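You operate a simulated robot arm through the tools that you are given. There is no shell and no other tool. Be economical: measure what you need, move in short steps, check, and stop when the job is done.

You are at the controls of a simulated robot arm. One attempt, no reset.

JOB
Put things in order on the side table top. At the end: the blue wire reel from the side table top stands where the brown card offcut stood; the yellow inner cup from the side table top stands where the blue wire reel stood; the white standing card (marked "ORDER") stands where the yellow inner cup stood; the brown card offcut from the side table top stands on top of the white stack of notes; whatever was shut is shut again. Leave all else as you found it, and nothing knocked over.
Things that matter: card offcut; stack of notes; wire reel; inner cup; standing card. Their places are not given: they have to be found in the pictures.

It is judged by the outcome, as a careful person would: the job done as asked, and still so three seconds after it is handed in. It fails if anything else is knocked over, pushed out of place, dropped, spilled or broken.

ROBOT AND FRAMES
A 7-joint arm with a two-finger parallel gripper, fixed in place. Base frame: the origin is at the foot of the arm, x ahead of it, y to its left, z up; the work surface is at about z = 750. Lengths are in mm, angles in rad, forces in N, time in s.
With the tool pointing down near the work surface it reaches from about 200 to 680 mm from the base axis. Its first joint turns from -1.152 to 1.152 rad. Payload 2.4 kg.
The TCP is the grasp point between the finger pads, 30 mm short of the fingertips. In the tool frame z runs along the fingers and y along their closing line. Largest opening 94 mm; finger width 28, thickness 10; the body of the gripper, 50 by 96 mm, starts 55 mm behind the TCP.
Orientation is told as [roll, pitch, yaw] about the base's x, y, z axes, in that order, counted from this pose: with the fingers straight down and closing along the base's y, the tool's x points along the base's -x, its y along +y and its z along -z.

CONTROLS
- The arm moves only by the tool send_rows. Its argument "plan" is one flat list of numbers, 7 for each row, row after row: the turn, a rotation vector about the tool's x, y, z in units of 120 degrees (1.0 is 120 degrees), then the shift along the tool's x, y, z in units of 200 mm (1.0 is 200 mm), then the gripper command, from -1 (shut) to 1 (fully open), values between in proportion. In form: [rx, ry, rz, dx, dy, dz, grip, rx, ry, rz, dx, dy, dz, grip, ...]. A call has 1 to 20 rows; each row is the pose to reach, as a shift and turn from the pose commanded when the call began, along the tool's axes at that moment. A call with a number of a shift or a turn outside -1 to 1 is refused whole. A row lasts 0.2 s, in which the tool goes at most 50 mm and 0.15 rad; a call with a longer step from one row to the next is refused whole, and so is a gripper value outside its range. Where a pose cannot be reached the arm comes as near as it can. A force on the tool above 40 N (or 10 N above the force at the start of the call, whichever is more), or a blocked arm, ends the call early, and 0.2 s more pass. Each finger travels about 153 mm/s and halts on what it meets, pressing with about 41 N; the grip force reading is that of the motor and also rises with nothing between the fingers. The clock runs only during rows and for 0.2 s after the last one: add rows that repeat a pose to give the fingers time. It gives the time, the measured TCP pose, the force on the tool (base axes), the opening and the grip force at its end, in the units of the frame above (readings bear some noise).
- Cameras (640 x 400 px; columns grow to the right, rows downward): "scene" is fixed at [27.2, 470.6, 1433.4]; the picture's right is [-0.82, -0.57, 0.00], its down [-0.39, 0.56, -0.73] and it looks along [0.42, -0.60, -0.68] (base axes); focal length 314 px, centre (320, 200). "wrist" rides on the gripper at [-37, 0, -58] in the tool frame; the picture's right is [0.00, -1.00, 0.00], its down [0.97, 0.00, -0.24] and it looks along [0.24, 0.00, 0.97] (tool axes); focal length 218 px, centre (320, 200).
- camera(camera): a new picture of that camera. The clock stands still meanwhile.
- locate(camera, pixels): for up to 12 pixels [column, row] of the newest picture of that camera ("zoom" is the newest enlarged one), the place [x, y, z] in the base frame of the surface seen there, good to about 2 mm. The clock stands still meanwhile.
- inspect(camera, box): a new picture of the part [left, top, right, bottom] of that camera's present view, enlarged. The clock stands still meanwhile.
- job_done(): hands the job in; it is judged then, once.

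Go step by step. Measure first, check grasps and placings, and put right what went wrong. The budget is 80 turns and 38 pictures, counting those below and the enlarged ones. Unless the task says otherwise, let go and move clear before handing in, and close with one line.

The tools are called after "Request:" as name(argument=value, ...) on one line, values as JSON. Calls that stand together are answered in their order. send_rows: Moves the arm, as the interface text tells. Its arguments: {"type":"object","properties":{"plan":{"type":"array","items":{"type":"number"}}},"required":["plan"]} The other tools are called the same way: camera (camera) takes a picture; locate (camera, pixels) gives the place of the surface under pixels of a picture; inspect (camera, box) takes an enlarged picture of a part of a camera's view; job_done () hands the job in.

At the start:

```text
time_s: 0.0
tcp_pos: [362.3, -148.4, 1016.2]
tcp_rot: [0.0, 0.0, 0.0]
wrist_force: [0.2, -1.3, -1.2]
opening: 94.0
gripper_force: 0.0
```

scene: 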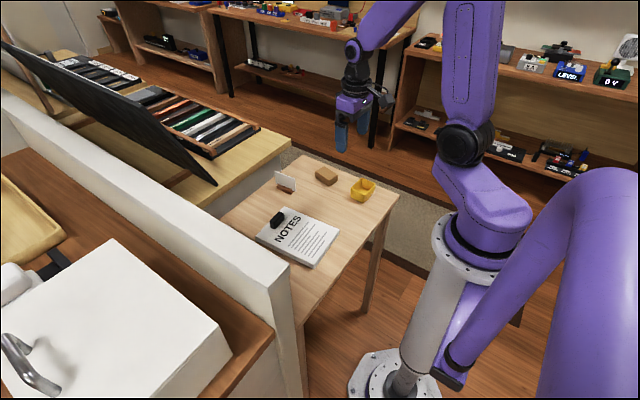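
wrist: 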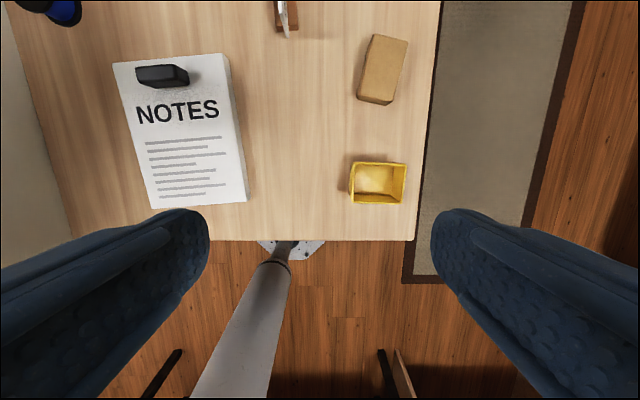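

The wrist picture shows the notes (180,130) with a black thing on it, the card (285,15), brown offcut (382,70), yellow cup (378,183), and something blue at (50,10). I look closer.

Request:
inspect(camera="scene", box=[200, 130, 420, 290])

Request:
inspect(camera="wrist", box=[0, 0, 440, 240])

```text
2.50 times, centred on (310, 210) of scene
```

zoom: 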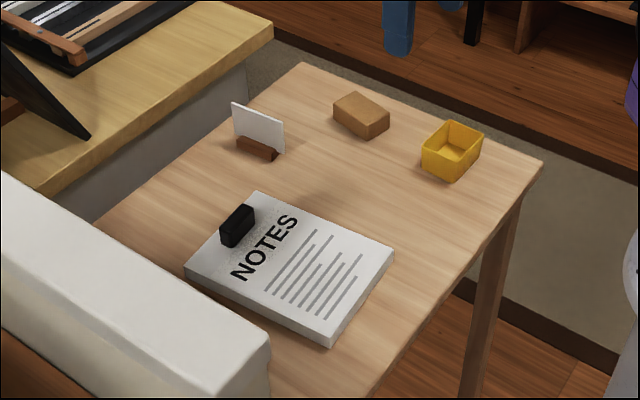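

```text
1.45 times, centred on (220, 120) of wrist
```

zoom: 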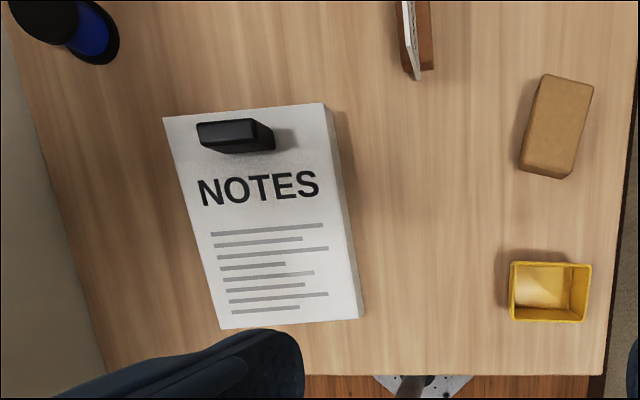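

The reel (zoom 75,25) stands at the far left corner near the wall, hidden from the scene camera. I measure the items.

Request:
locate(camera="zoom", pixels=[[545, 78], [590, 88], [562, 176], [522, 168], [512, 264], [590, 264], [584, 320], [512, 320], [550, 290], [235, 130], [85, 30], [50, 15]])

Request:
locate(camera="wrist", pixels=[[113, 63], [226, 53], [248, 200], [150, 208], [140, 68], [188, 80], [283, 35], [292, 25], [5, 40], [70, 235], [415, 238], [438, 10]])

```text
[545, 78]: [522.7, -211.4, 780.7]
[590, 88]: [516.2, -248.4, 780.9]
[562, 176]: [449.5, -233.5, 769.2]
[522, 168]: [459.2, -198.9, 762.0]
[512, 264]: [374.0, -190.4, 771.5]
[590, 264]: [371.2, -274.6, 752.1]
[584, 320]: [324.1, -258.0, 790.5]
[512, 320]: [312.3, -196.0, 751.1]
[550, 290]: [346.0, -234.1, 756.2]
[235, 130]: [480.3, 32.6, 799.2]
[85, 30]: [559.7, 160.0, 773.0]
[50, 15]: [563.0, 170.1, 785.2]
```

```text
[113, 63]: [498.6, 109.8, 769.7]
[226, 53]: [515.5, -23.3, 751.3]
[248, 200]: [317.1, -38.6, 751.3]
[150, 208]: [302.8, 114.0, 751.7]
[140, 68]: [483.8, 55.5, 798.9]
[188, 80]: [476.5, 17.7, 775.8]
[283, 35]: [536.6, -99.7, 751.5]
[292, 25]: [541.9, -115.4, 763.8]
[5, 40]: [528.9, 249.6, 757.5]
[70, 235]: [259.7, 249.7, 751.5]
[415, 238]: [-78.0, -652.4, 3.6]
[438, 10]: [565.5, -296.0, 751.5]
```

I move the arm forward and left, staying high, to look at the reel and card from above.

Request:
send_rows(plan=[0, 0, 0, -0.148, 0.157, 0, 1, 0, 0, 0, -0.296, 0.314, 0, 1, 0, 0, 0, -0.444, 0.471, 0, 1, 0, 0, 0, -0.592, 0.628, 0, 1, 0, 0, 0, -0.74, 0.785, 0, 1, 0, 0, 0, -0.888, 0.94, 0, 1, 0, 0, 0, -0.888, 0.94, 0, 1])

Request:
camera(camera="wrist")

```text
time_s: 1.6
tcp_pos: [539.0, 40.6, 1019.0]
tcp_rot: [0.001, 0.003, 0.001]
wrist_force: [-0.2, 0.1, 0.3]
opening: 94.2
gripper_force: 0.1
```

```text
33 pictures are left
```

wrist: 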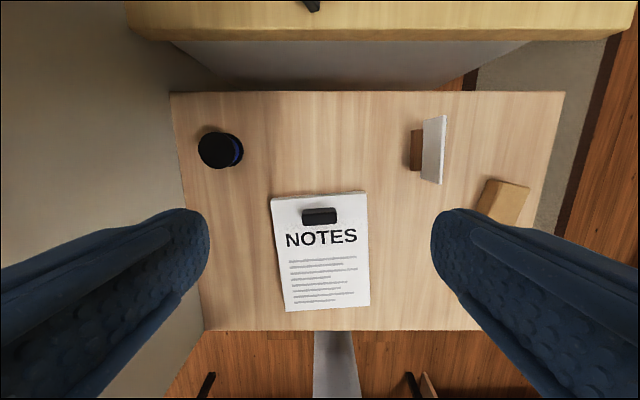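

The reel is upright at (220,150), the card at (430,150). I enlarge both.

Request:
inspect(camera="wrist", box=[170, 90, 290, 165])

Request:
locate(camera="zoom", pixels=[[155, 320], [340, 320], [245, 230], [250, 410], [245, 320], [360, 250], [385, 320], [375, 360], [30, 30], [30, 300]])

Request:
inspect(camera="wrist", box=[380, 100, 540, 200])

```text
5.33 times, centred on (230, 128) of wrist
```

zoom: 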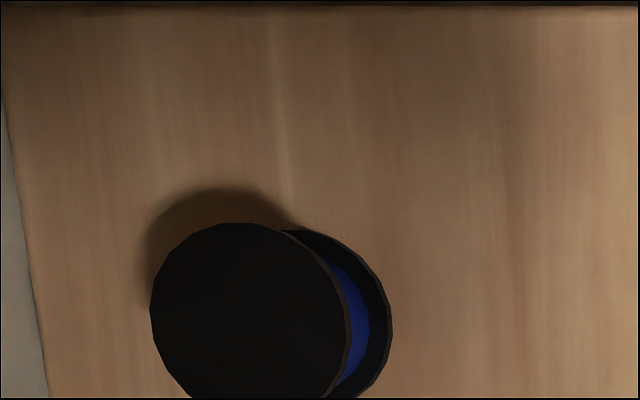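

```text
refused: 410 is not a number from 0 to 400
```

```text
4.00 times, centred on (460, 150) of wrist
```

zoom: 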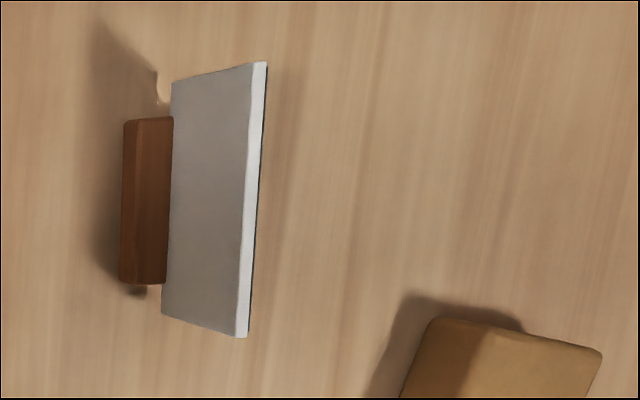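

Request:
locate(camera="zoom", pixels=[[126, 125], [124, 278], [148, 125], [145, 275], [150, 200], [262, 66], [240, 333], [251, 200], [205, 200], [180, 90], [168, 310], [128, 200]])

Request:
locate(camera="wrist", pixels=[[200, 149], [233, 149], [216, 134], [216, 165], [216, 150], [241, 150], [171, 93], [204, 330], [563, 93], [205, 270], [186, 200], [150, 200]])

```text
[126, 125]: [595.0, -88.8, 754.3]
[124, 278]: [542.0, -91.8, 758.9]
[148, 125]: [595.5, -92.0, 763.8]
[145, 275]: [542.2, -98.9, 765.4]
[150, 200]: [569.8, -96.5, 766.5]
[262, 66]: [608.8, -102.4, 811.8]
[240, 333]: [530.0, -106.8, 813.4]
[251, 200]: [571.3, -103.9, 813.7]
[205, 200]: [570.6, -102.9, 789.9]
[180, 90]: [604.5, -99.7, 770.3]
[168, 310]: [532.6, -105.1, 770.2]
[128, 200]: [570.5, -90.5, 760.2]
```

```text
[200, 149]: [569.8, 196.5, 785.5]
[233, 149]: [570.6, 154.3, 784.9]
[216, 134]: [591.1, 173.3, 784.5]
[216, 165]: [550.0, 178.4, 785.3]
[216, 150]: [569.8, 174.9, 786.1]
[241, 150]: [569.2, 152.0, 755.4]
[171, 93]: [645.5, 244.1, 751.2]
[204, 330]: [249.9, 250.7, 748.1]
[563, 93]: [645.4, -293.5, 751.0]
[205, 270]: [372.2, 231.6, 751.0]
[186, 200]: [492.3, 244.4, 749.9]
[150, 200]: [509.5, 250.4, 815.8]
```

Reel: centre (570,175), about 46 across, 35 tall. Card: (570,-103), plate along x, foot about 15 high. I move over the offcut and cup for a closer look.

Request:
send_rows(plan=[0, 0, 0, 0.1, -0.19, 0.04, 1, 0, 0, 0, 0.2, -0.38, 0.08, 1, 0, 0, 0, 0.3, -0.57, 0.12, 1, 0, 0, 0, 0.4, -0.76, 0.16, 1, 0, 0, 0, 0.5, -0.95, 0.25, 1, 0, 0, 0, 0.5, -0.98, 0.35, 1, 0, 0, 0, 0.5, -0.98, 0.35, 1])

Request:
camera(camera="wrist")

```text
time_s: 3.2
tcp_pos: [438.6, -160.0, 949.2]
tcp_rot: [-0.001, 0.0, -0.001]
wrist_force: [-0.3, 0.4, -0.7]
opening: 93.9
gripper_force: 0.1
```

```text
30 pictures are left
```

wrist: 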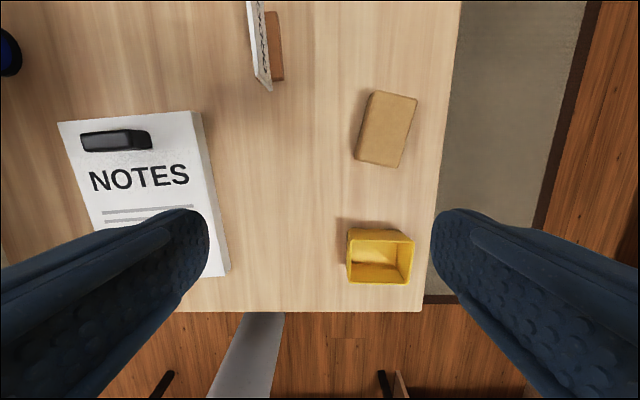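

The text is on the card's -y side. I enlarge the offcut and cup and measure.

Request:
inspect(camera="wrist", box=[300, 80, 460, 180])

Request:
inspect(camera="wrist", box=[300, 200, 460, 300])

Request:
locate(camera="wrist", pixels=[[376, 94], [413, 100], [396, 164], [359, 158], [386, 128], [197, 115], [226, 272], [60, 124], [103, 275], [274, 15], [280, 75], [267, 45]])

```text
4.00 times, centred on (380, 130) of wrist
```

zoom: 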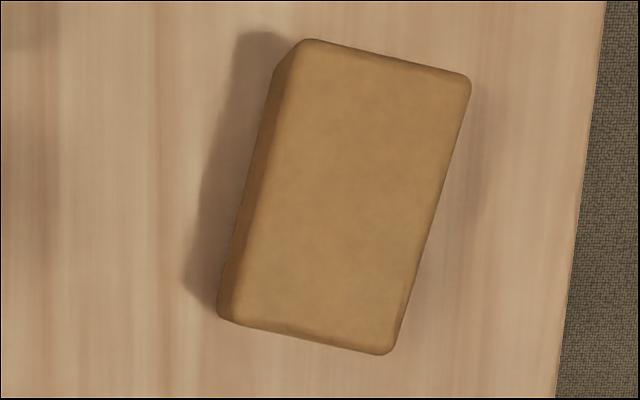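

```text
4.00 times, centred on (380, 250) of wrist
```

zoom: 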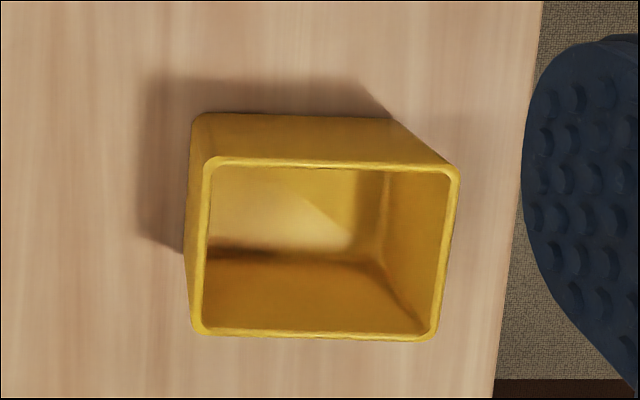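

```text
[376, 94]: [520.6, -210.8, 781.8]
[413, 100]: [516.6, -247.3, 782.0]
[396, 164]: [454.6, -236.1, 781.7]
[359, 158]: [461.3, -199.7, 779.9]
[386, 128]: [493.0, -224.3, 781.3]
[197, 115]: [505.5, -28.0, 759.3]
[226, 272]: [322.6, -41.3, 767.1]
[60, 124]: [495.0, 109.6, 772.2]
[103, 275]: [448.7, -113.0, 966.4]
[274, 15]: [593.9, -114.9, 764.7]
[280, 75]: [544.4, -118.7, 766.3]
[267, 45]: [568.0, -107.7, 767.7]
```

Request:
locate(camera="zoom", pixels=[[207, 170], [455, 175], [435, 333], [196, 328], [330, 161], [320, 334], [203, 250], [447, 250], [300, 210], [200, 118], [390, 120], [285, 310]])

```text
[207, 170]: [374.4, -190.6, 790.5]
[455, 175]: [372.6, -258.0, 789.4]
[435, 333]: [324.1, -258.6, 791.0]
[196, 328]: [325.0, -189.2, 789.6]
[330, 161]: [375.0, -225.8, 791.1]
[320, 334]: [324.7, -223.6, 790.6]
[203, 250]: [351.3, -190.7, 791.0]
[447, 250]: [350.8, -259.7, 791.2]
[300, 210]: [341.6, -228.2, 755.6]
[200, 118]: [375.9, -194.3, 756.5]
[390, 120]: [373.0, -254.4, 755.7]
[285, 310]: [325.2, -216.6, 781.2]
```

Cup: centre (350,-225), 50 x 70, 40 tall. Offcut: centre (488,-223.5), about 40 wide, turned about -9.5°, top at 781. I go down on the offcut.

Request:
send_rows(plan=[0, 0, 0.04, -0.08, -0.1, 0.15, 1, 0, 0, 0.079, -0.16, -0.2, 0.3, 1, 0, 0, 0.079, -0.2485, -0.3175, 0.4, 1, 0, 0, 0.079, -0.2485, -0.3175, 0.5, 1, 0, 0, 0.079, -0.2485, -0.3175, 0.6, 1, 0, 0, 0.079, -0.2485, -0.3175, 0.7, 1, 0, 0, 0.079, -0.2485, -0.3175, 0.77, 1, 0, 0, 0.079, -0.2485, -0.3175, 0.826, 1, 0, 0, 0.079, -0.2485, -0.3175, 0.826, 1])

Request:
camera(camera="scene")

```text
time_s: 5.2
tcp_pos: [489.9, -220.6, 780.8]
tcp_rot: [0.001, 0.001, -0.166]
wrist_force: [0.7, -0.8, 0.3]
opening: 94.0
gripper_force: 0.0
```

```text
27 pictures are left
```

scene: 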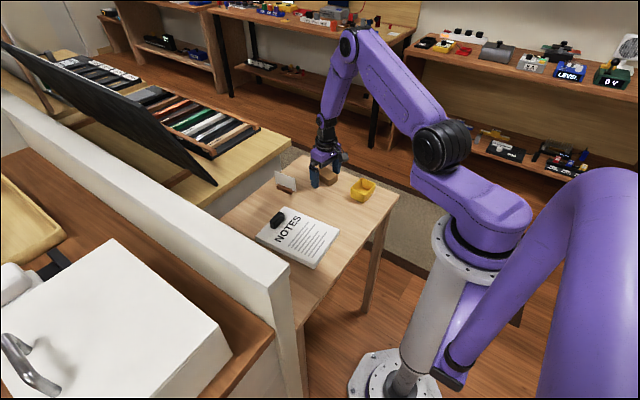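

The tool is astride the offcut at z 781, so the tips are near the table. I raise 2 mm, close, and lift a little.

Request:
send_rows(plan=[0, 0, 0, 0, 0, -0.012, 1, 0, 0, 0, 0, 0, -0.012, 0.2, 0, 0, 0, 0, 0, -0.012, -0.5, 0, 0, 0, 0, 0, -0.012, -1, 0, 0, 0, 0, 0, -0.012, -1, 0, 0, 0, 0, 0, -0.1, -1, 0, 0, 0, 0, 0, -0.25, -1, 0, 0, 0, 0, 0, -0.45, -1, 0, 0, 0, 0, 0, -0.6, -1, 0, 0, 0, 0, 0, -0.6, -1])

Request:
camera(camera="wrist")

```text
time_s: 7.4
tcp_pos: [489.5, -217.5, 899.7]
tcp_rot: [0.0, 0.0, -0.168]
wrist_force: [-0.5, 0.1, -0.6]
opening: 43.6
gripper_force: 41.1
```

```text
26 pictures are left
```

wrist: 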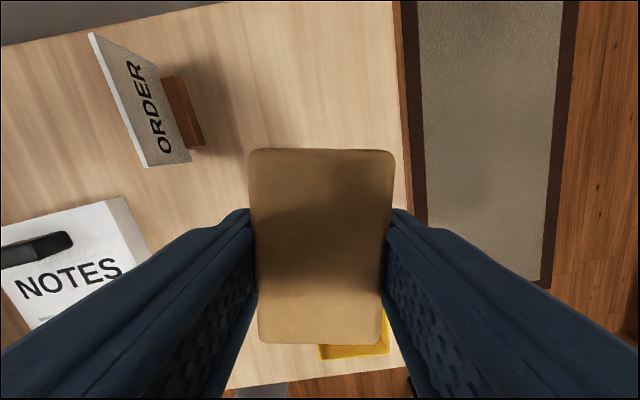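

The offcut is held (opening 43.6). I carry it high toward the notes, turning back to zero yaw.

Request:
send_rows(plan=[0, 0, -0.016, 0.09, 0.17, 0, -1, 0, 0, -0.032, 0.18, 0.34, 0, -1, 0, 0, -0.048, 0.27, 0.51, 0, -1, 0, 0, -0.064, 0.36, 0.68, 0, -1, 0, 0, -0.08, 0.45, 0.85, 0, -1, 0, 0, -0.08, 0.45, 0.85, 0, -1])

Request:
locate(camera="scene", pixels=[[290, 240], [310, 232], [300, 250], [262, 237], [285, 210], [337, 235], [310, 263], [285, 217], [277, 216], [315, 245]])

```text
time_s: 8.8
tcp_pos: [429.2, -37.3, 902.2]
tcp_rot: [0.0, -0.001, 0.002]
wrist_force: [-0.1, -0.4, 0.1]
opening: 43.5
gripper_force: 40.9
```

```text
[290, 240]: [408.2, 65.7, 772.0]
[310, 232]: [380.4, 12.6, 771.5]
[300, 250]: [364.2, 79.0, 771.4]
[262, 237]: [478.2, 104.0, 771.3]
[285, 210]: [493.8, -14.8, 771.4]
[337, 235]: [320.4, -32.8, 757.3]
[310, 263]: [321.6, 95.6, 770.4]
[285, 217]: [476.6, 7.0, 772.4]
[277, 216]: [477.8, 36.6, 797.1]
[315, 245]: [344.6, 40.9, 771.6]
```

Notes top is at 771.5 and the empty region around (395,33) is clear. I carry over there and lower to just above the surface.

Request:
send_rows(plan=[0, 0, 0, 0.085, 0.175, 0, -1, 0, 0, 0, 0.17, 0.35, 0, -1, 0, 0, 0, 0.17, 0.35, 0.15, -1, 0, 0, 0, 0.17, 0.35, 0.3, -1, 0, 0, 0, 0.17, 0.35, 0.4, -1, 0, 0, 0, 0.17, 0.35, 0.45, -1, 0, 0, 0, 0.17, 0.35, 0.45, -1])

Request:
inspect(camera="scene", box=[220, 130, 400, 270])

```text
time_s: 10.4
tcp_pos: [395.3, 31.0, 810.4]
tcp_rot: [-0.001, 0.001, 0.002]
wrist_force: [0.0, -0.6, -0.5]
opening: 43.4
gripper_force: 41.7
```

```text
2.86 times, centred on (310, 200) of scene
```

zoom: 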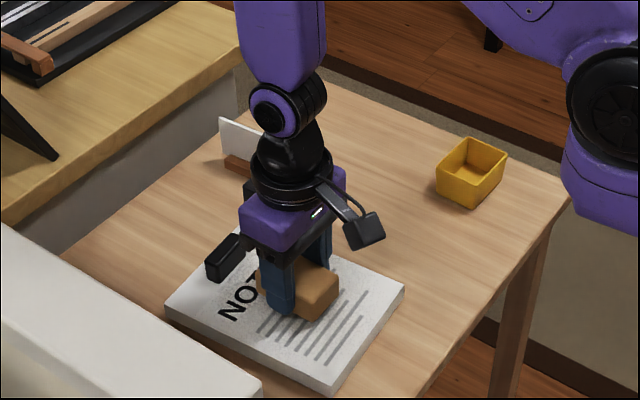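

It hangs a few mm above the paper. I lower in small steps and read the force.

Request:
send_rows(plan=[0, 0, 0, 0, 0, 0.01, -1, 0, 0, 0, 0, 0, 0.02, -1, 0, 0, 0, 0, 0, 0.025, -1, 0, 0, 0, 0, 0, 0.025, -1])

```text
time_s: 11.4
tcp_pos: [393.9, 32.9, 806.0]
tcp_rot: [0.0, 0.0, 0.002]
wrist_force: [-0.3, -0.1, -1.0]
opening: 43.6
gripper_force: 40.7
```

Request:
send_rows(plan=[0, 0, 0, 0, 0, 0.005, -1, 0, 0, 0, 0, 0, 0.01, -1, 0, 0, 0, 0, 0, 0.01, -1])

```text
time_s: 12.2
tcp_pos: [394.1, 33.0, 804.8]
tcp_rot: [-0.001, -0.001, 0.002]
wrist_force: [-1.2, 1.1, 27.1]
opening: 43.5
gripper_force: 40.9
```

27 N upward: it touches the paper. I ease up 1 mm, open, then rise.

Request:
send_rows(plan=[0, 0, 0, 0, 0, -0.004, -1, 0, 0, 0, 0, 0, -0.004, 0.1, 0, 0, 0, 0, 0, -0.004, 0.6, 0, 0, 0, 0, 0, -0.004, 1, 0, 0, 0, 0, 0, -0.1, 1, 0, 0, 0, 0, 0, -0.3, 1, 0, 0, 0, 0, 0, -0.5, 1, 0, 0, 0, 0, 0, -0.6, 1, 0, 0, 0, 0, 0, -0.6, 1])

Request:
camera(camera="wrist")

```text
time_s: 14.2
tcp_pos: [394.3, 31.4, 926.0]
tcp_rot: [0.0, 0.0, 0.001]
wrist_force: [0.1, -0.3, -0.3]
opening: 94.1
gripper_force: 0.1
```

```text
24 pictures are left
```

wrist: 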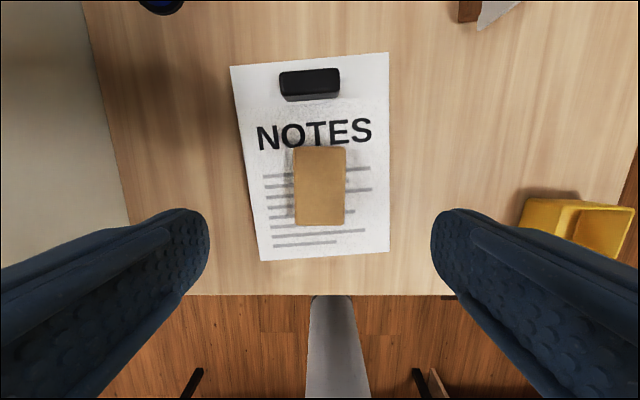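

The offcut stands on the notes with the clip untouched. Next I go above the reel at (570,175), with a narrower opening because of the wall.

Request:
send_rows(plan=[0, 0, 0, -0.15, 0.12, 0, 0.575, 0, 0, 0, -0.3, 0.24, 0, 0.575, 0, 0, 0, -0.45, 0.36, 0, 0.575, 0, 0, 0, -0.6, 0.48, 0, 0.575, 0, 0, 0, -0.75, 0.6, 0, 0.575, 0, 0, 0, -0.88, 0.72, 0, 0.575, 0, 0, 0, -0.88, 0.72, 0.15, 0.575, 0, 0, 0, -0.88, 0.72, 0.3, 0.575, 0, 0, 0, -0.88, 0.72, 0.3, 0.575])

Request:
camera(camera="wrist")

```text
time_s: 16.2
tcp_pos: [571.3, 177.8, 865.3]
tcp_rot: [-0.001, -0.001, 0.001]
wrist_force: [0.3, -0.7, 0.1]
opening: 74.1
gripper_force: 0.0
```

```text
23 pictures are left
```

wrist: 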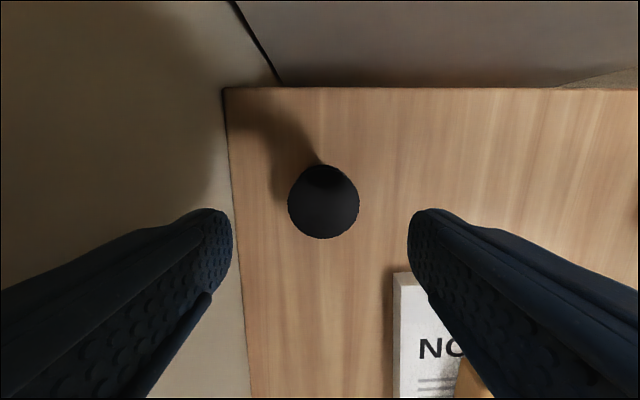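

Request:
locate(camera="wrist", pixels=[[290, 202], [357, 202], [323, 168], [323, 236], [323, 202], [232, 150], [248, 330]])

```text
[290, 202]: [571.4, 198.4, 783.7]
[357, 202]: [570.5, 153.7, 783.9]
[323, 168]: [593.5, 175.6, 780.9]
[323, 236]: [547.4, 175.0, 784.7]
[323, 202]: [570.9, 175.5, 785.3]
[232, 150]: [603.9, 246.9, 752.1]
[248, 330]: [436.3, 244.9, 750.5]
```

Reel centre (570.7,175.8). I lower over it with a 2 mm correction.

Request:
send_rows(plan=[0, 0, 0, 0, -0.01, 0.1, 0.575, 0, 0, 0, 0, -0.01, 0.2, 0.575, 0, 0, 0, 0, -0.01, 0.3, 0.575, 0, 0, 0, 0, -0.01, 0.37, 0.575, 0, 0, 0, 0, -0.01, 0.405, 0.575, 0, 0, 0, 0, -0.01, 0.405, 0.575])

```text
time_s: 17.6
tcp_pos: [569.6, 175.3, 782.8]
tcp_rot: [0.001, 0.0, 0.004]
wrist_force: [0.5, -0.7, 0.3]
opening: 73.9
gripper_force: 0.1
```

In place; I close and lift.

Request:
send_rows(plan=[0, 0, 0, 0, 0, 0, 0.2, 0, 0, 0, 0, 0, 0, -0.3, 0, 0, 0, 0, 0, 0, -1, 0, 0, 0, 0, 0, 0, -1, 0, 0, 0, 0, 0, -0.1, -1, 0, 0, 0, 0, 0, -0.25, -1, 0, 0, 0, 0, 0, -0.45, -1, 0, 0, 0, 0, 0, -0.6, -1, 0, 0, 0, 0, 0, -0.6, -1])

Request:
camera(camera="wrist")

```text
time_s: 19.6
tcp_pos: [570.7, 174.6, 904.7]
tcp_rot: [0.0, -0.001, 0.002]
wrist_force: [0.2, 0.3, -0.9]
opening: 46.2
gripper_force: 40.9
```

```text
22 pictures are left
```

wrist: 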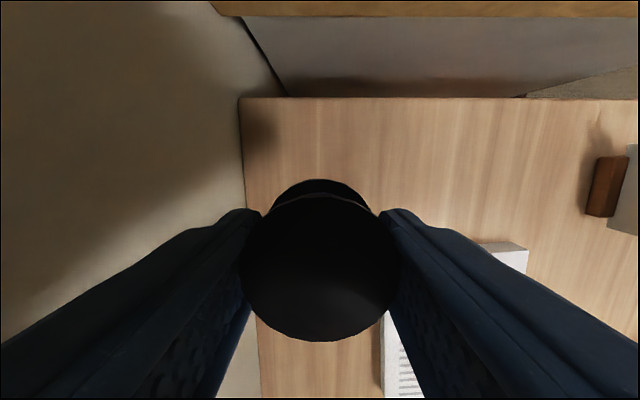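

The reel is held (46 mm). I carry it over to the offcut's old place (488,-223.5), well above the card.

Request:
send_rows(plan=[0, 0, 0, 0.04, -0.196, 0, -1, 0, 0, 0, 0.08, -0.392, 0, -1, 0, 0, 0, 0.12, -0.588, 0, -1, 0, 0, 0, 0.16, -0.784, 0, -1, 0, 0, 0, 0.2, -0.98, 0, -1, 0, 0, 0, 0.2, -0.98, 0, -1])

Request:
send_rows(plan=[0, 0, 0, 0.042, -0.19, 0, -1, 0, 0, 0, 0.084, -0.38, 0, -1, 0, 0, 0, 0.126, -0.57, 0, -1, 0, 0, 0, 0.168, -0.76, 0, -1, 0, 0, 0, 0.212, -0.98, 0, -1, 0, 0, 0, 0.212, -0.98, 0.2, -1, 0, 0, 0, 0.212, -0.98, 0.4, -1, 0, 0, 0, 0.212, -0.98, 0.4, -1])

```text
time_s: 21.0
tcp_pos: [528.4, -20.8, 901.6]
tcp_rot: [-0.002, 0.001, 0.005]
wrist_force: [0.6, -0.2, -0.4]
opening: 46.0
gripper_force: 41.0
```

```text
time_s: 22.8
tcp_pos: [491.2, -215.1, 820.8]
tcp_rot: [0.0, 0.0, 0.002]
wrist_force: [0.8, 0.1, -0.9]
opening: 46.2
gripper_force: 41.0
```

By the commanded chain I'm at about (488,-217.5,823); I shift 6 mm to y -223.5 and lower to just above table.

Request:
send_rows(plan=[0, 0, 0, 0, -0.03, 0.05, -1, 0, 0, 0, 0, -0.03, 0.12, -1, 0, 0, 0, 0, -0.03, 0.17, -1, 0, 0, 0, 0, -0.03, 0.19, -1, 0, 0, 0, 0, -0.03, 0.195, -1, 0, 0, 0, 0, -0.03, 0.195, -1])

Request:
inspect(camera="scene", box=[250, 140, 400, 230])

```text
time_s: 24.2
tcp_pos: [488.3, -221.7, 784.0]
tcp_rot: [0.0, -0.001, 0.002]
wrist_force: [-0.5, 0.5, -0.7]
opening: 46.1
gripper_force: 40.9
```

```text
4.27 times, centred on (325, 185) of scene
```

zoom: 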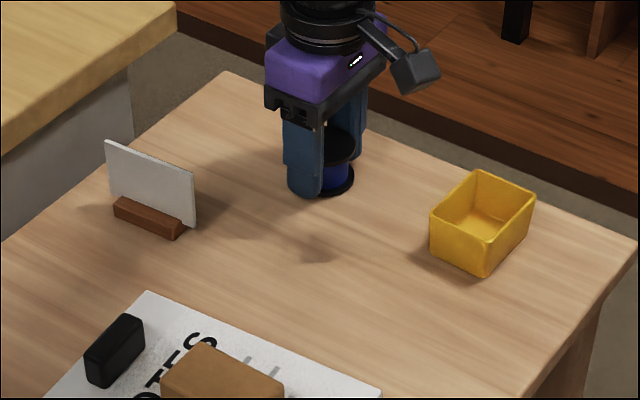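

The reel is over the spot at the table. I ease down until contact.

Request:
send_rows(plan=[0, 0, 0, 0, 0, 0.004, -1, 0, 0, 0, 0, 0, 0.006, -1, 0, 0, 0, 0, 0, 0.006, -1])

```text
time_s: 25.0
tcp_pos: [487.2, -223.2, 784.0]
tcp_rot: [-0.002, 0.0, 0.002]
wrist_force: [-1.0, 0.2, -0.8]
opening: 46.0
gripper_force: 41.0
```

Request:
send_rows(plan=[0, 0, 0, 0, 0, 0.003, -1, 0, 0, 0, 0, 0, 0.005, -1, 0, 0, 0, 0, 0, 0.005, -1])

```text
time_s: 25.8
tcp_pos: [488.8, -221.8, 782.4]
tcp_rot: [0.0, 0.0, 0.001]
wrist_force: [-4.0, 1.7, 12.8]
opening: 45.9
gripper_force: 41.2
```

Contact at 13 N. I open and rise.

Request:
send_rows(plan=[0, 0, 0, 0, 0, -0.002, -0.02, 0, 0, 0, 0, 0, -0.002, 0.3, 0, 0, 0, 0, 0, -0.002, 0.6, 0, 0, 0, 0, 0, -0.002, 0.6, 0, 0, 0, 0, 0, -0.1, 0.6, 0, 0, 0, 0, 0, -0.3, 0.6, 0, 0, 0, 0, 0, -0.5, 0.6, 0, 0, 0, 0, 0, -0.6, 0.6, 0, 0, 0, 0, 0, -0.6, 0.6])

Request:
camera(camera="wrist")

```text
time_s: 27.8
tcp_pos: [486.6, -221.9, 901.9]
tcp_rot: [0.0, -0.001, 0.001]
wrist_force: [0.3, 0.9, -0.3]
opening: 75.5
gripper_force: 0.0
```

```text
20 pictures are left
```

wrist: 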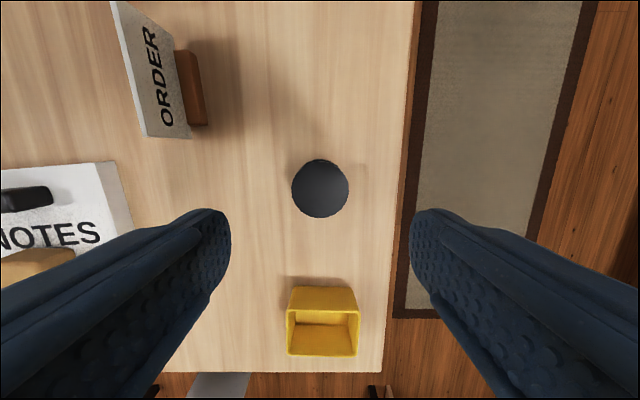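

The reel stands upright in place. Next I go to the cup (349.6,-224.6), open wide, and lower around it.

Request:
send_rows(plan=[0, 0, 0, 0.2, 0, 0, 1, 0, 0, 0, 0.4, 0, 0, 1, 0, 0, 0, 0.6, -0.006, 0, 1, 0, 0, 0, 0.694, -0.006, 0.05, 1, 0, 0, 0, 0.694, -0.006, 0.2, 1, 0, 0, 0, 0.694, -0.006, 0.3, 1, 0, 0, 0, 0.694, -0.006, 0.3, 1])

Request:
camera(camera="wrist")

```text
time_s: 29.4
tcp_pos: [347.3, -224.0, 841.1]
tcp_rot: [0.0, -0.001, 0.002]
wrist_force: [0.2, -0.5, -0.5]
opening: 94.1
gripper_force: 0.1
```

```text
19 pictures are left
```

wrist: 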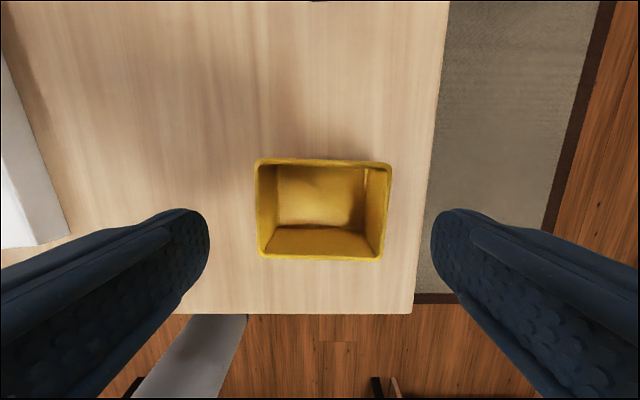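

The cup is centred within about 2 mm and turned about 2°. I correct, go down, close and lift.

Request:
send_rows(plan=[0, 0, 0.017, 0, -0.006, 0.1, 1, 0, 0, 0.017, 0, -0.006, 0.2, 1, 0, 0, 0.017, 0, -0.006, 0.26, 1, 0, 0, 0.017, 0, -0.006, 0.283, 1, 0, 0, 0.017, 0, -0.006, 0.283, 0.7, 0, 0, 0.017, 0, -0.006, 0.283, 0.3, 0, 0, 0.017, 0, -0.006, 0.283, -0.3, 0, 0, 0.017, 0, -0.006, 0.283, -1, 0, 0, 0.017, 0, -0.006, 0.283, -1])

```text
time_s: 31.4
tcp_pos: [349.0, -226.6, 787.2]
tcp_rot: [0.0, -0.001, -0.033]
wrist_force: [-0.5, -0.2, 0.4]
opening: 72.9
gripper_force: 40.8
```

Gripped at 72.9 mm. I lift and check.

Request:
send_rows(plan=[0, 0, 0, 0, 0, -0.1, -1, 0, 0, 0, 0, 0, -0.3, -1, 0, 0, 0, 0, 0, -0.5, -1, 0, 0, -0.017, 0, 0, -0.6, -1, 0, 0, -0.017, 0, 0, -0.6, -1])

Request:
camera(camera="wrist")

```text
time_s: 32.6
tcp_pos: [348.9, -226.9, 904.1]
tcp_rot: [0.001, 0.001, 0.001]
wrist_force: [-0.4, -1.8, -0.4]
opening: 73.1
gripper_force: 40.9
```

```text
18 pictures are left
```

wrist: 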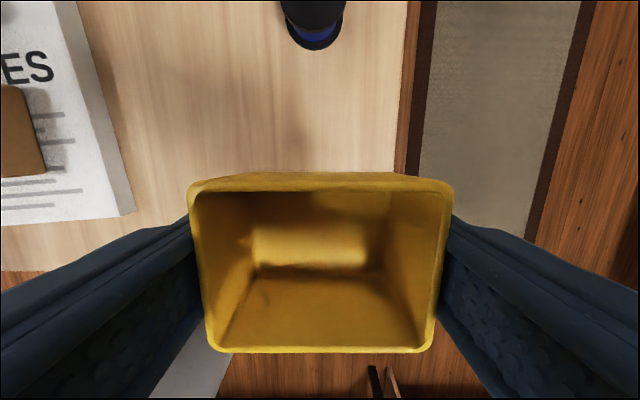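

The cup is held upright. I carry it to the reel's old place (570.7,175.8) at height.

Request:
send_rows(plan=[0, 0, 0, -0.11, 0.196, 0, -1, 0, 0, 0, -0.22, 0.392, 0, -1, 0, 0, 0, -0.33, 0.588, 0, -1, 0, 0, 0, -0.44, 0.784, 0, -1, 0, 0, 0, -0.55, 0.98, 0, -1, 0, 0, 0, -0.55, 0.98, 0, -1])

Request:
send_rows(plan=[0, 0, 0, -0.11, 0.196, 0, -1, 0, 0, 0, -0.22, 0.392, 0, -1, 0, 0, 0, -0.33, 0.588, 0, -1, 0, 0, 0, -0.44, 0.784, 0, -1, 0, 0, 0, -0.555, 0.98, 0, -1, 0, 0, 0, -0.555, 0.98, 0, -1])

Request:
send_rows(plan=[0, 0, 0, 0, 0.045, 0.1, -1, 0, 0, 0, 0, 0.045, 0.3, -1, 0, 0, 0, 0, 0.045, 0.45, -1, 0, 0, 0, 0, 0.045, 0.55, -1, 0, 0, 0, 0, 0.045, 0.55, -1])

Request:
camera(camera="wrist")

```text
time_s: 34.0
tcp_pos: [458.8, -30.9, 903.7]
tcp_rot: [0.0, 0.0, 0.003]
wrist_force: [-0.2, 0.1, 0.2]
opening: 72.9
gripper_force: 40.9
```

```text
time_s: 35.4
tcp_pos: [571.5, 168.9, 904.0]
tcp_rot: [-0.001, -0.001, 0.002]
wrist_force: [0.6, 0.1, -1.2]
opening: 73.0
gripper_force: 40.7
```

```text
time_s: 36.6
tcp_pos: [568.7, 175.3, 793.3]
tcp_rot: [-0.001, -0.001, 0.002]
wrist_force: [0.3, -0.3, 0.4]
opening: 73.0
gripper_force: 41.7
```

```text
17 pictures are left
```

wrist: 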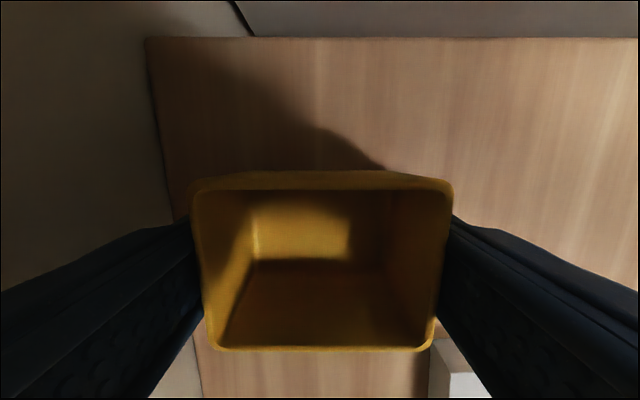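

Request:
send_rows(plan=[0, 0, 0, 0, 0, 0.025, -1, 0, 0, 0, 0, 0, 0.045, -1, 0, 0, 0, 0, 0, 0.051, -1, 0, 0, 0, 0, 0, 0.051, -1])

```text
time_s: 37.6
tcp_pos: [568.7, 176.1, 786.6]
tcp_rot: [0.0, -0.002, 0.001]
wrist_force: [-4.0, -1.3, 16.9]
opening: 73.0
gripper_force: 40.5
```

Contact at 17 N. I open and rise.

Request:
send_rows(plan=[0, 0, 0, 0, 0, -0.002, 0.55, 0, 0, 0, 0, 0, -0.002, 0.8, 0, 0, 0, 0, 0, -0.002, 0.95, 0, 0, 0, 0, 0, -0.002, 0.95, 0, 0, 0, 0, 0, -0.1, 0.95, 0, 0, 0, 0, 0, -0.3, 0.95, 0, 0, 0, 0, 0, -0.5, 0.95, 0, 0, 0, 0, 0, -0.7, 0.95, 0, 0, 0, 0, 0, -0.7, 0.95])

Request:
camera(camera="wrist")

```text
time_s: 39.6
tcp_pos: [570.4, 175.3, 926.3]
tcp_rot: [0.0, -0.001, 0.002]
wrist_force: [-0.1, 0.5, -0.4]
opening: 91.4
gripper_force: 0.0
```

```text
16 pictures are left
```

wrist: 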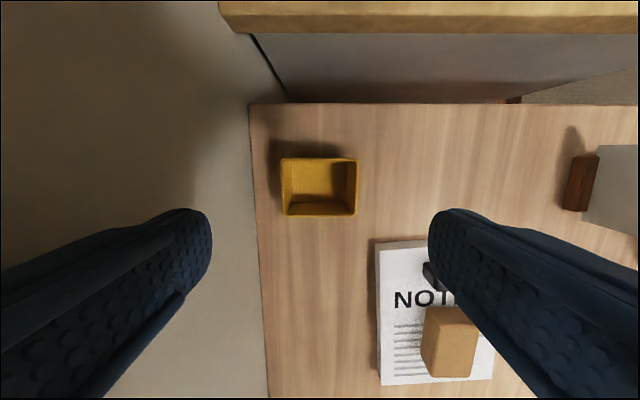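

The cup stands in the reel's place. Now I go above the card at (569.5,-104), turning to match its 3.5° angle.

Request:
send_rows(plan=[0, 0, 0, 0, -0.2, 0, 0.49, 0, 0, 0, 0, -0.4, 0, 0.49, 0, 0, 0, 0, -0.6, 0, 0.49, 0, 0, 0, 0, -0.8, 0, 0.49, 0, 0, 0, 0, -0.98, 0, 0.49, 0, 0, 0, 0, -0.98, 0, 0.49])

Request:
send_rows(plan=[0, 0, 0, 0, -0.2, 0, 0.49, 0, 0, -0.029, 0.005, -0.415, 0, 0.49, 0, 0, -0.029, 0.005, -0.415, 0.15, 0.49, 0, 0, -0.029, 0.005, -0.415, 0.3, 0.49, 0, 0, -0.029, 0.005, -0.415, 0.3, 0.49])

Request:
camera(camera="wrist")

```text
time_s: 41.0
tcp_pos: [568.3, -17.8, 923.2]
tcp_rot: [0.001, 0.0, 0.003]
wrist_force: [0.8, -0.2, 0.0]
opening: 69.9
gripper_force: 0.0
```

```text
time_s: 42.2
tcp_pos: [569.1, -103.0, 866.4]
tcp_rot: [0.0, -0.002, 0.062]
wrist_force: [-0.4, 0.8, 0.0]
opening: 70.0
gripper_force: 0.1
```

```text
15 pictures are left
```

wrist: 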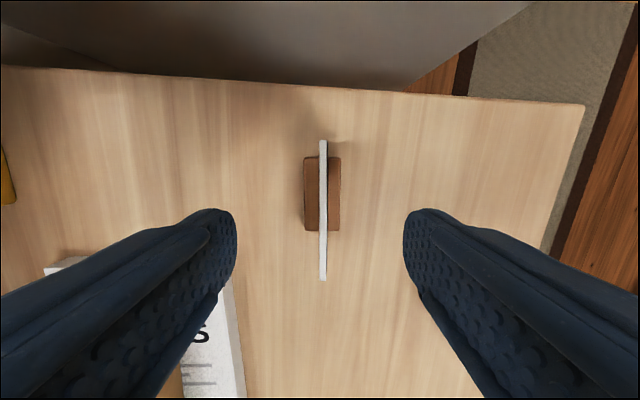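

The card is aligned with the fingers. I check the foot's position.

Request:
locate(camera="wrist", pixels=[[310, 160], [336, 160], [309, 228], [337, 228], [306, 195], [339, 195], [323, 143], [323, 277], [323, 200]])

```text
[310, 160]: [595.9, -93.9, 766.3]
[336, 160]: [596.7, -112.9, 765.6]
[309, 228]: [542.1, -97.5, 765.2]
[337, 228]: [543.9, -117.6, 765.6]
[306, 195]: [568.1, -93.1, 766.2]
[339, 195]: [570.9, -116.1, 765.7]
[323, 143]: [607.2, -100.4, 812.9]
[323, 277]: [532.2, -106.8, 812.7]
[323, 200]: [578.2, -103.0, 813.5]
```

Foot centre (569.7,-104.7), top at 766. I lower to grip the foot low, with the plate standing free between the fingers.

Request:
send_rows(plan=[0, 0, 0, 0, -0.006, 0.1, 0.49, 0, 0, 0, 0, -0.006, 0.2, 0.49, 0, 0, 0, 0, -0.006, 0.3, 0.49, 0, 0, 0, 0, -0.006, 0.37, 0.49, 0, 0, 0, 0, -0.006, 0.408, 0.49, 0, 0, 0, 0, -0.006, 0.408, 0.49, 0, 0, 0, 0, -0.006, 0.408, 0, 0, 0, 0, 0, -0.006, 0.408, -0.4, 0, 0, 0, 0, -0.006, 0.408, -1, 0, 0, 0, 0, -0.006, 0.408, -1])

Request:
inspect(camera="scene", box=[220, 130, 380, 230])

```text
time_s: 44.4
tcp_pos: [568.4, -103.5, 783.9]
tcp_rot: [0.0, 0.0, 0.062]
wrist_force: [0.6, -0.2, -0.8]
opening: 26.8
gripper_force: 40.9
```

```text
4.00 times, centred on (300, 180) of scene
```

zoom: 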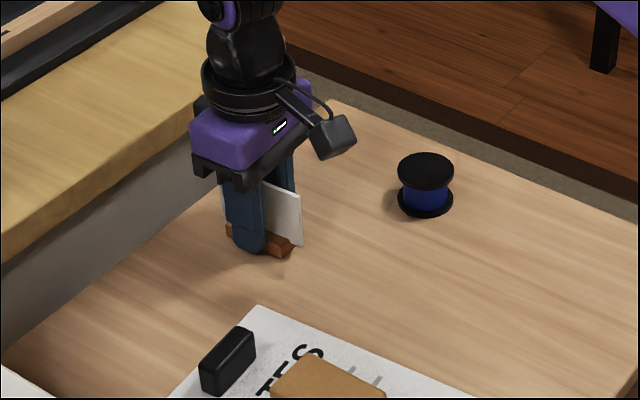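

The foot is gripped (26.8 mm). I lift slowly and check it's firm.

Request:
send_rows(plan=[0, 0, 0, 0, 0, -0.04, -1, 0, 0, 0, 0, 0, -0.12, -1, 0, 0, 0, 0, 0, -0.24, -1, 0, 0, 0, 0, 0, -0.38, -1, 0, 0, 0, 0, 0, -0.5, -1, 0, 0, 0, 0, 0, -0.5, -1])

Request:
camera(camera="wrist")

```text
time_s: 45.8
tcp_pos: [569.7, -103.7, 884.3]
tcp_rot: [0.001, -0.001, 0.062]
wrist_force: [0.4, 0.5, 0.4]
opening: 26.9
gripper_force: 41.3
```

```text
13 pictures are left
```

wrist: 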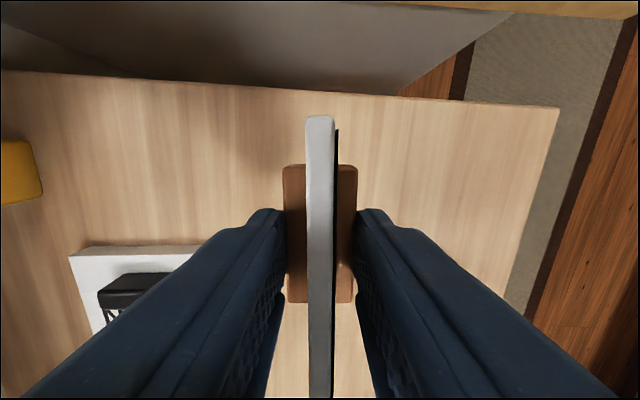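

Held firmly and level. I carry it to the cup's old place (349.6,-225).

Request:
send_rows(plan=[0, 0, 0, 0.15, -0.07, 0, -1, 0, 0, 0, 0.3, -0.14, 0, -1, 0, 0, 0, 0.45, -0.21, 0, -1, 0, 0, 0, 0.568, -0.267, 0, -1, 0, 0, 0, 0.568, -0.267, 0, -1])

Request:
send_rows(plan=[0, 0, 0, 0.15, -0.07, 0, -1, 0, 0, 0, 0.3, -0.14, 0, -1, 0, 0, 0, 0.45, -0.21, 0, -1, 0, 0, 0, 0.568, -0.267, 0, -1, 0, 0, 0, 0.568, -0.267, 0.15, -1, 0, 0, 0, 0.568, -0.267, 0.3, -1, 0, 0, 0, 0.568, -0.267, 0.42, -1, 0, 0, 0, 0.568, -0.267, 0.46, -1, 0, 0, 0, 0.568, -0.267, 0.46, -1])

Request:
inspect(camera="scene", box=[250, 130, 420, 240])

```text
time_s: 47.0
tcp_pos: [458.8, -163.5, 880.6]
tcp_rot: [0.0, 0.001, 0.062]
wrist_force: [0.6, 0.1, 0.7]
opening: 26.5
gripper_force: 40.7
```

```text
time_s: 49.0
tcp_pos: [350.2, -224.3, 789.3]
tcp_rot: [-0.001, 0.0, 0.064]
wrist_force: [0.3, 0.3, -0.2]
opening: 26.8
gripper_force: 41.1
```

```text
3.64 times, centred on (335, 185) of scene
```

zoom: 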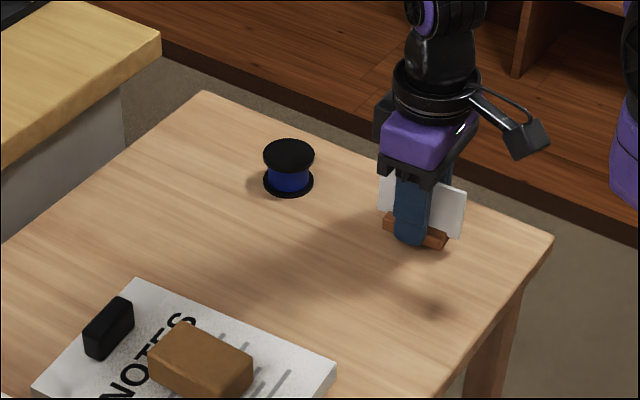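

At the place, about 8 mm above. I lower to contact.

Request:
send_rows(plan=[0, 0, 0, 0, 0, 0.02, -1, 0, 0, 0, 0, 0, 0.034, -1, 0, 0, 0, 0, 0, 0.041, -1, 0, 0, 0, 0, 0, 0.041, -1])

```text
time_s: 50.0
tcp_pos: [350.6, -223.6, 783.9]
tcp_rot: [-0.002, -0.001, 0.062]
wrist_force: [-2.9, 3.0, 33.0]
opening: 26.6
gripper_force: 40.7
```

Contact at 33 N. I ease up 1 mm, open, and rise straight.

Request:
send_rows(plan=[0, 0, 0, 0, 0, -0.004, -1, 0, 0, 0, 0, 0, -0.004, -0.3, 0, 0, 0, 0, 0, -0.004, 0.1, 0, 0, 0, 0, 0, -0.004, 0.49, 0, 0, 0, 0, 0, -0.004, 0.49, 0, 0, 0, 0, 0, -0.1, 0.49, 0, 0, 0, 0, 0, -0.3, 0.49, 0, 0, 0, 0, 0, -0.5, 0.49, 0, 0, 0, 0, 0, -0.7, 0.49, 0, 0, 0, 0, 0, -0.9, 0.49, 0, 0, 0, 0, 0, -0.9, 0.49])

Request:
camera(camera="wrist")

Request:
camera(camera="scene")

```text
time_s: 52.4
tcp_pos: [347.7, -225.5, 965.2]
tcp_rot: [0.0, -0.001, 0.062]
wrist_force: [-0.8, 0.6, -0.1]
opening: 70.2
gripper_force: 0.0
```

```text
11 pictures are left
```

wrist: 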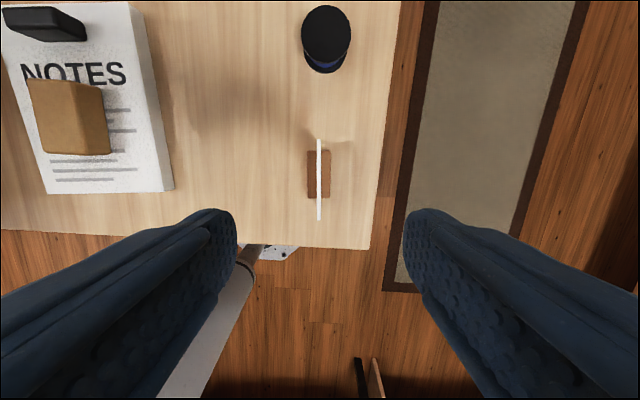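

```text
10 pictures are left
```

scene: 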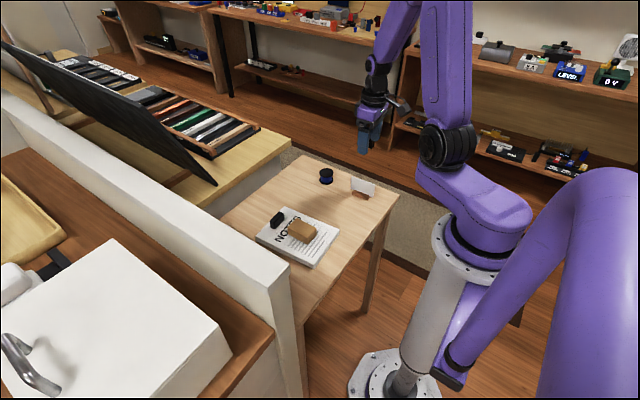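

All four things stand in their new places: the card at wrist (318,180), the reel at (326,38), the offcut on the notes, and the cup seen earlier in the reel's place. The gripper is clear, so I hand in.

Request:
job_done()

```text
The job is handed in.
```

The job is handed in: the reel, cup and card each stand in their new places, the offcut stands on the notes, nothing was knocked over, and I opened nothing, so nothing needed shutting.
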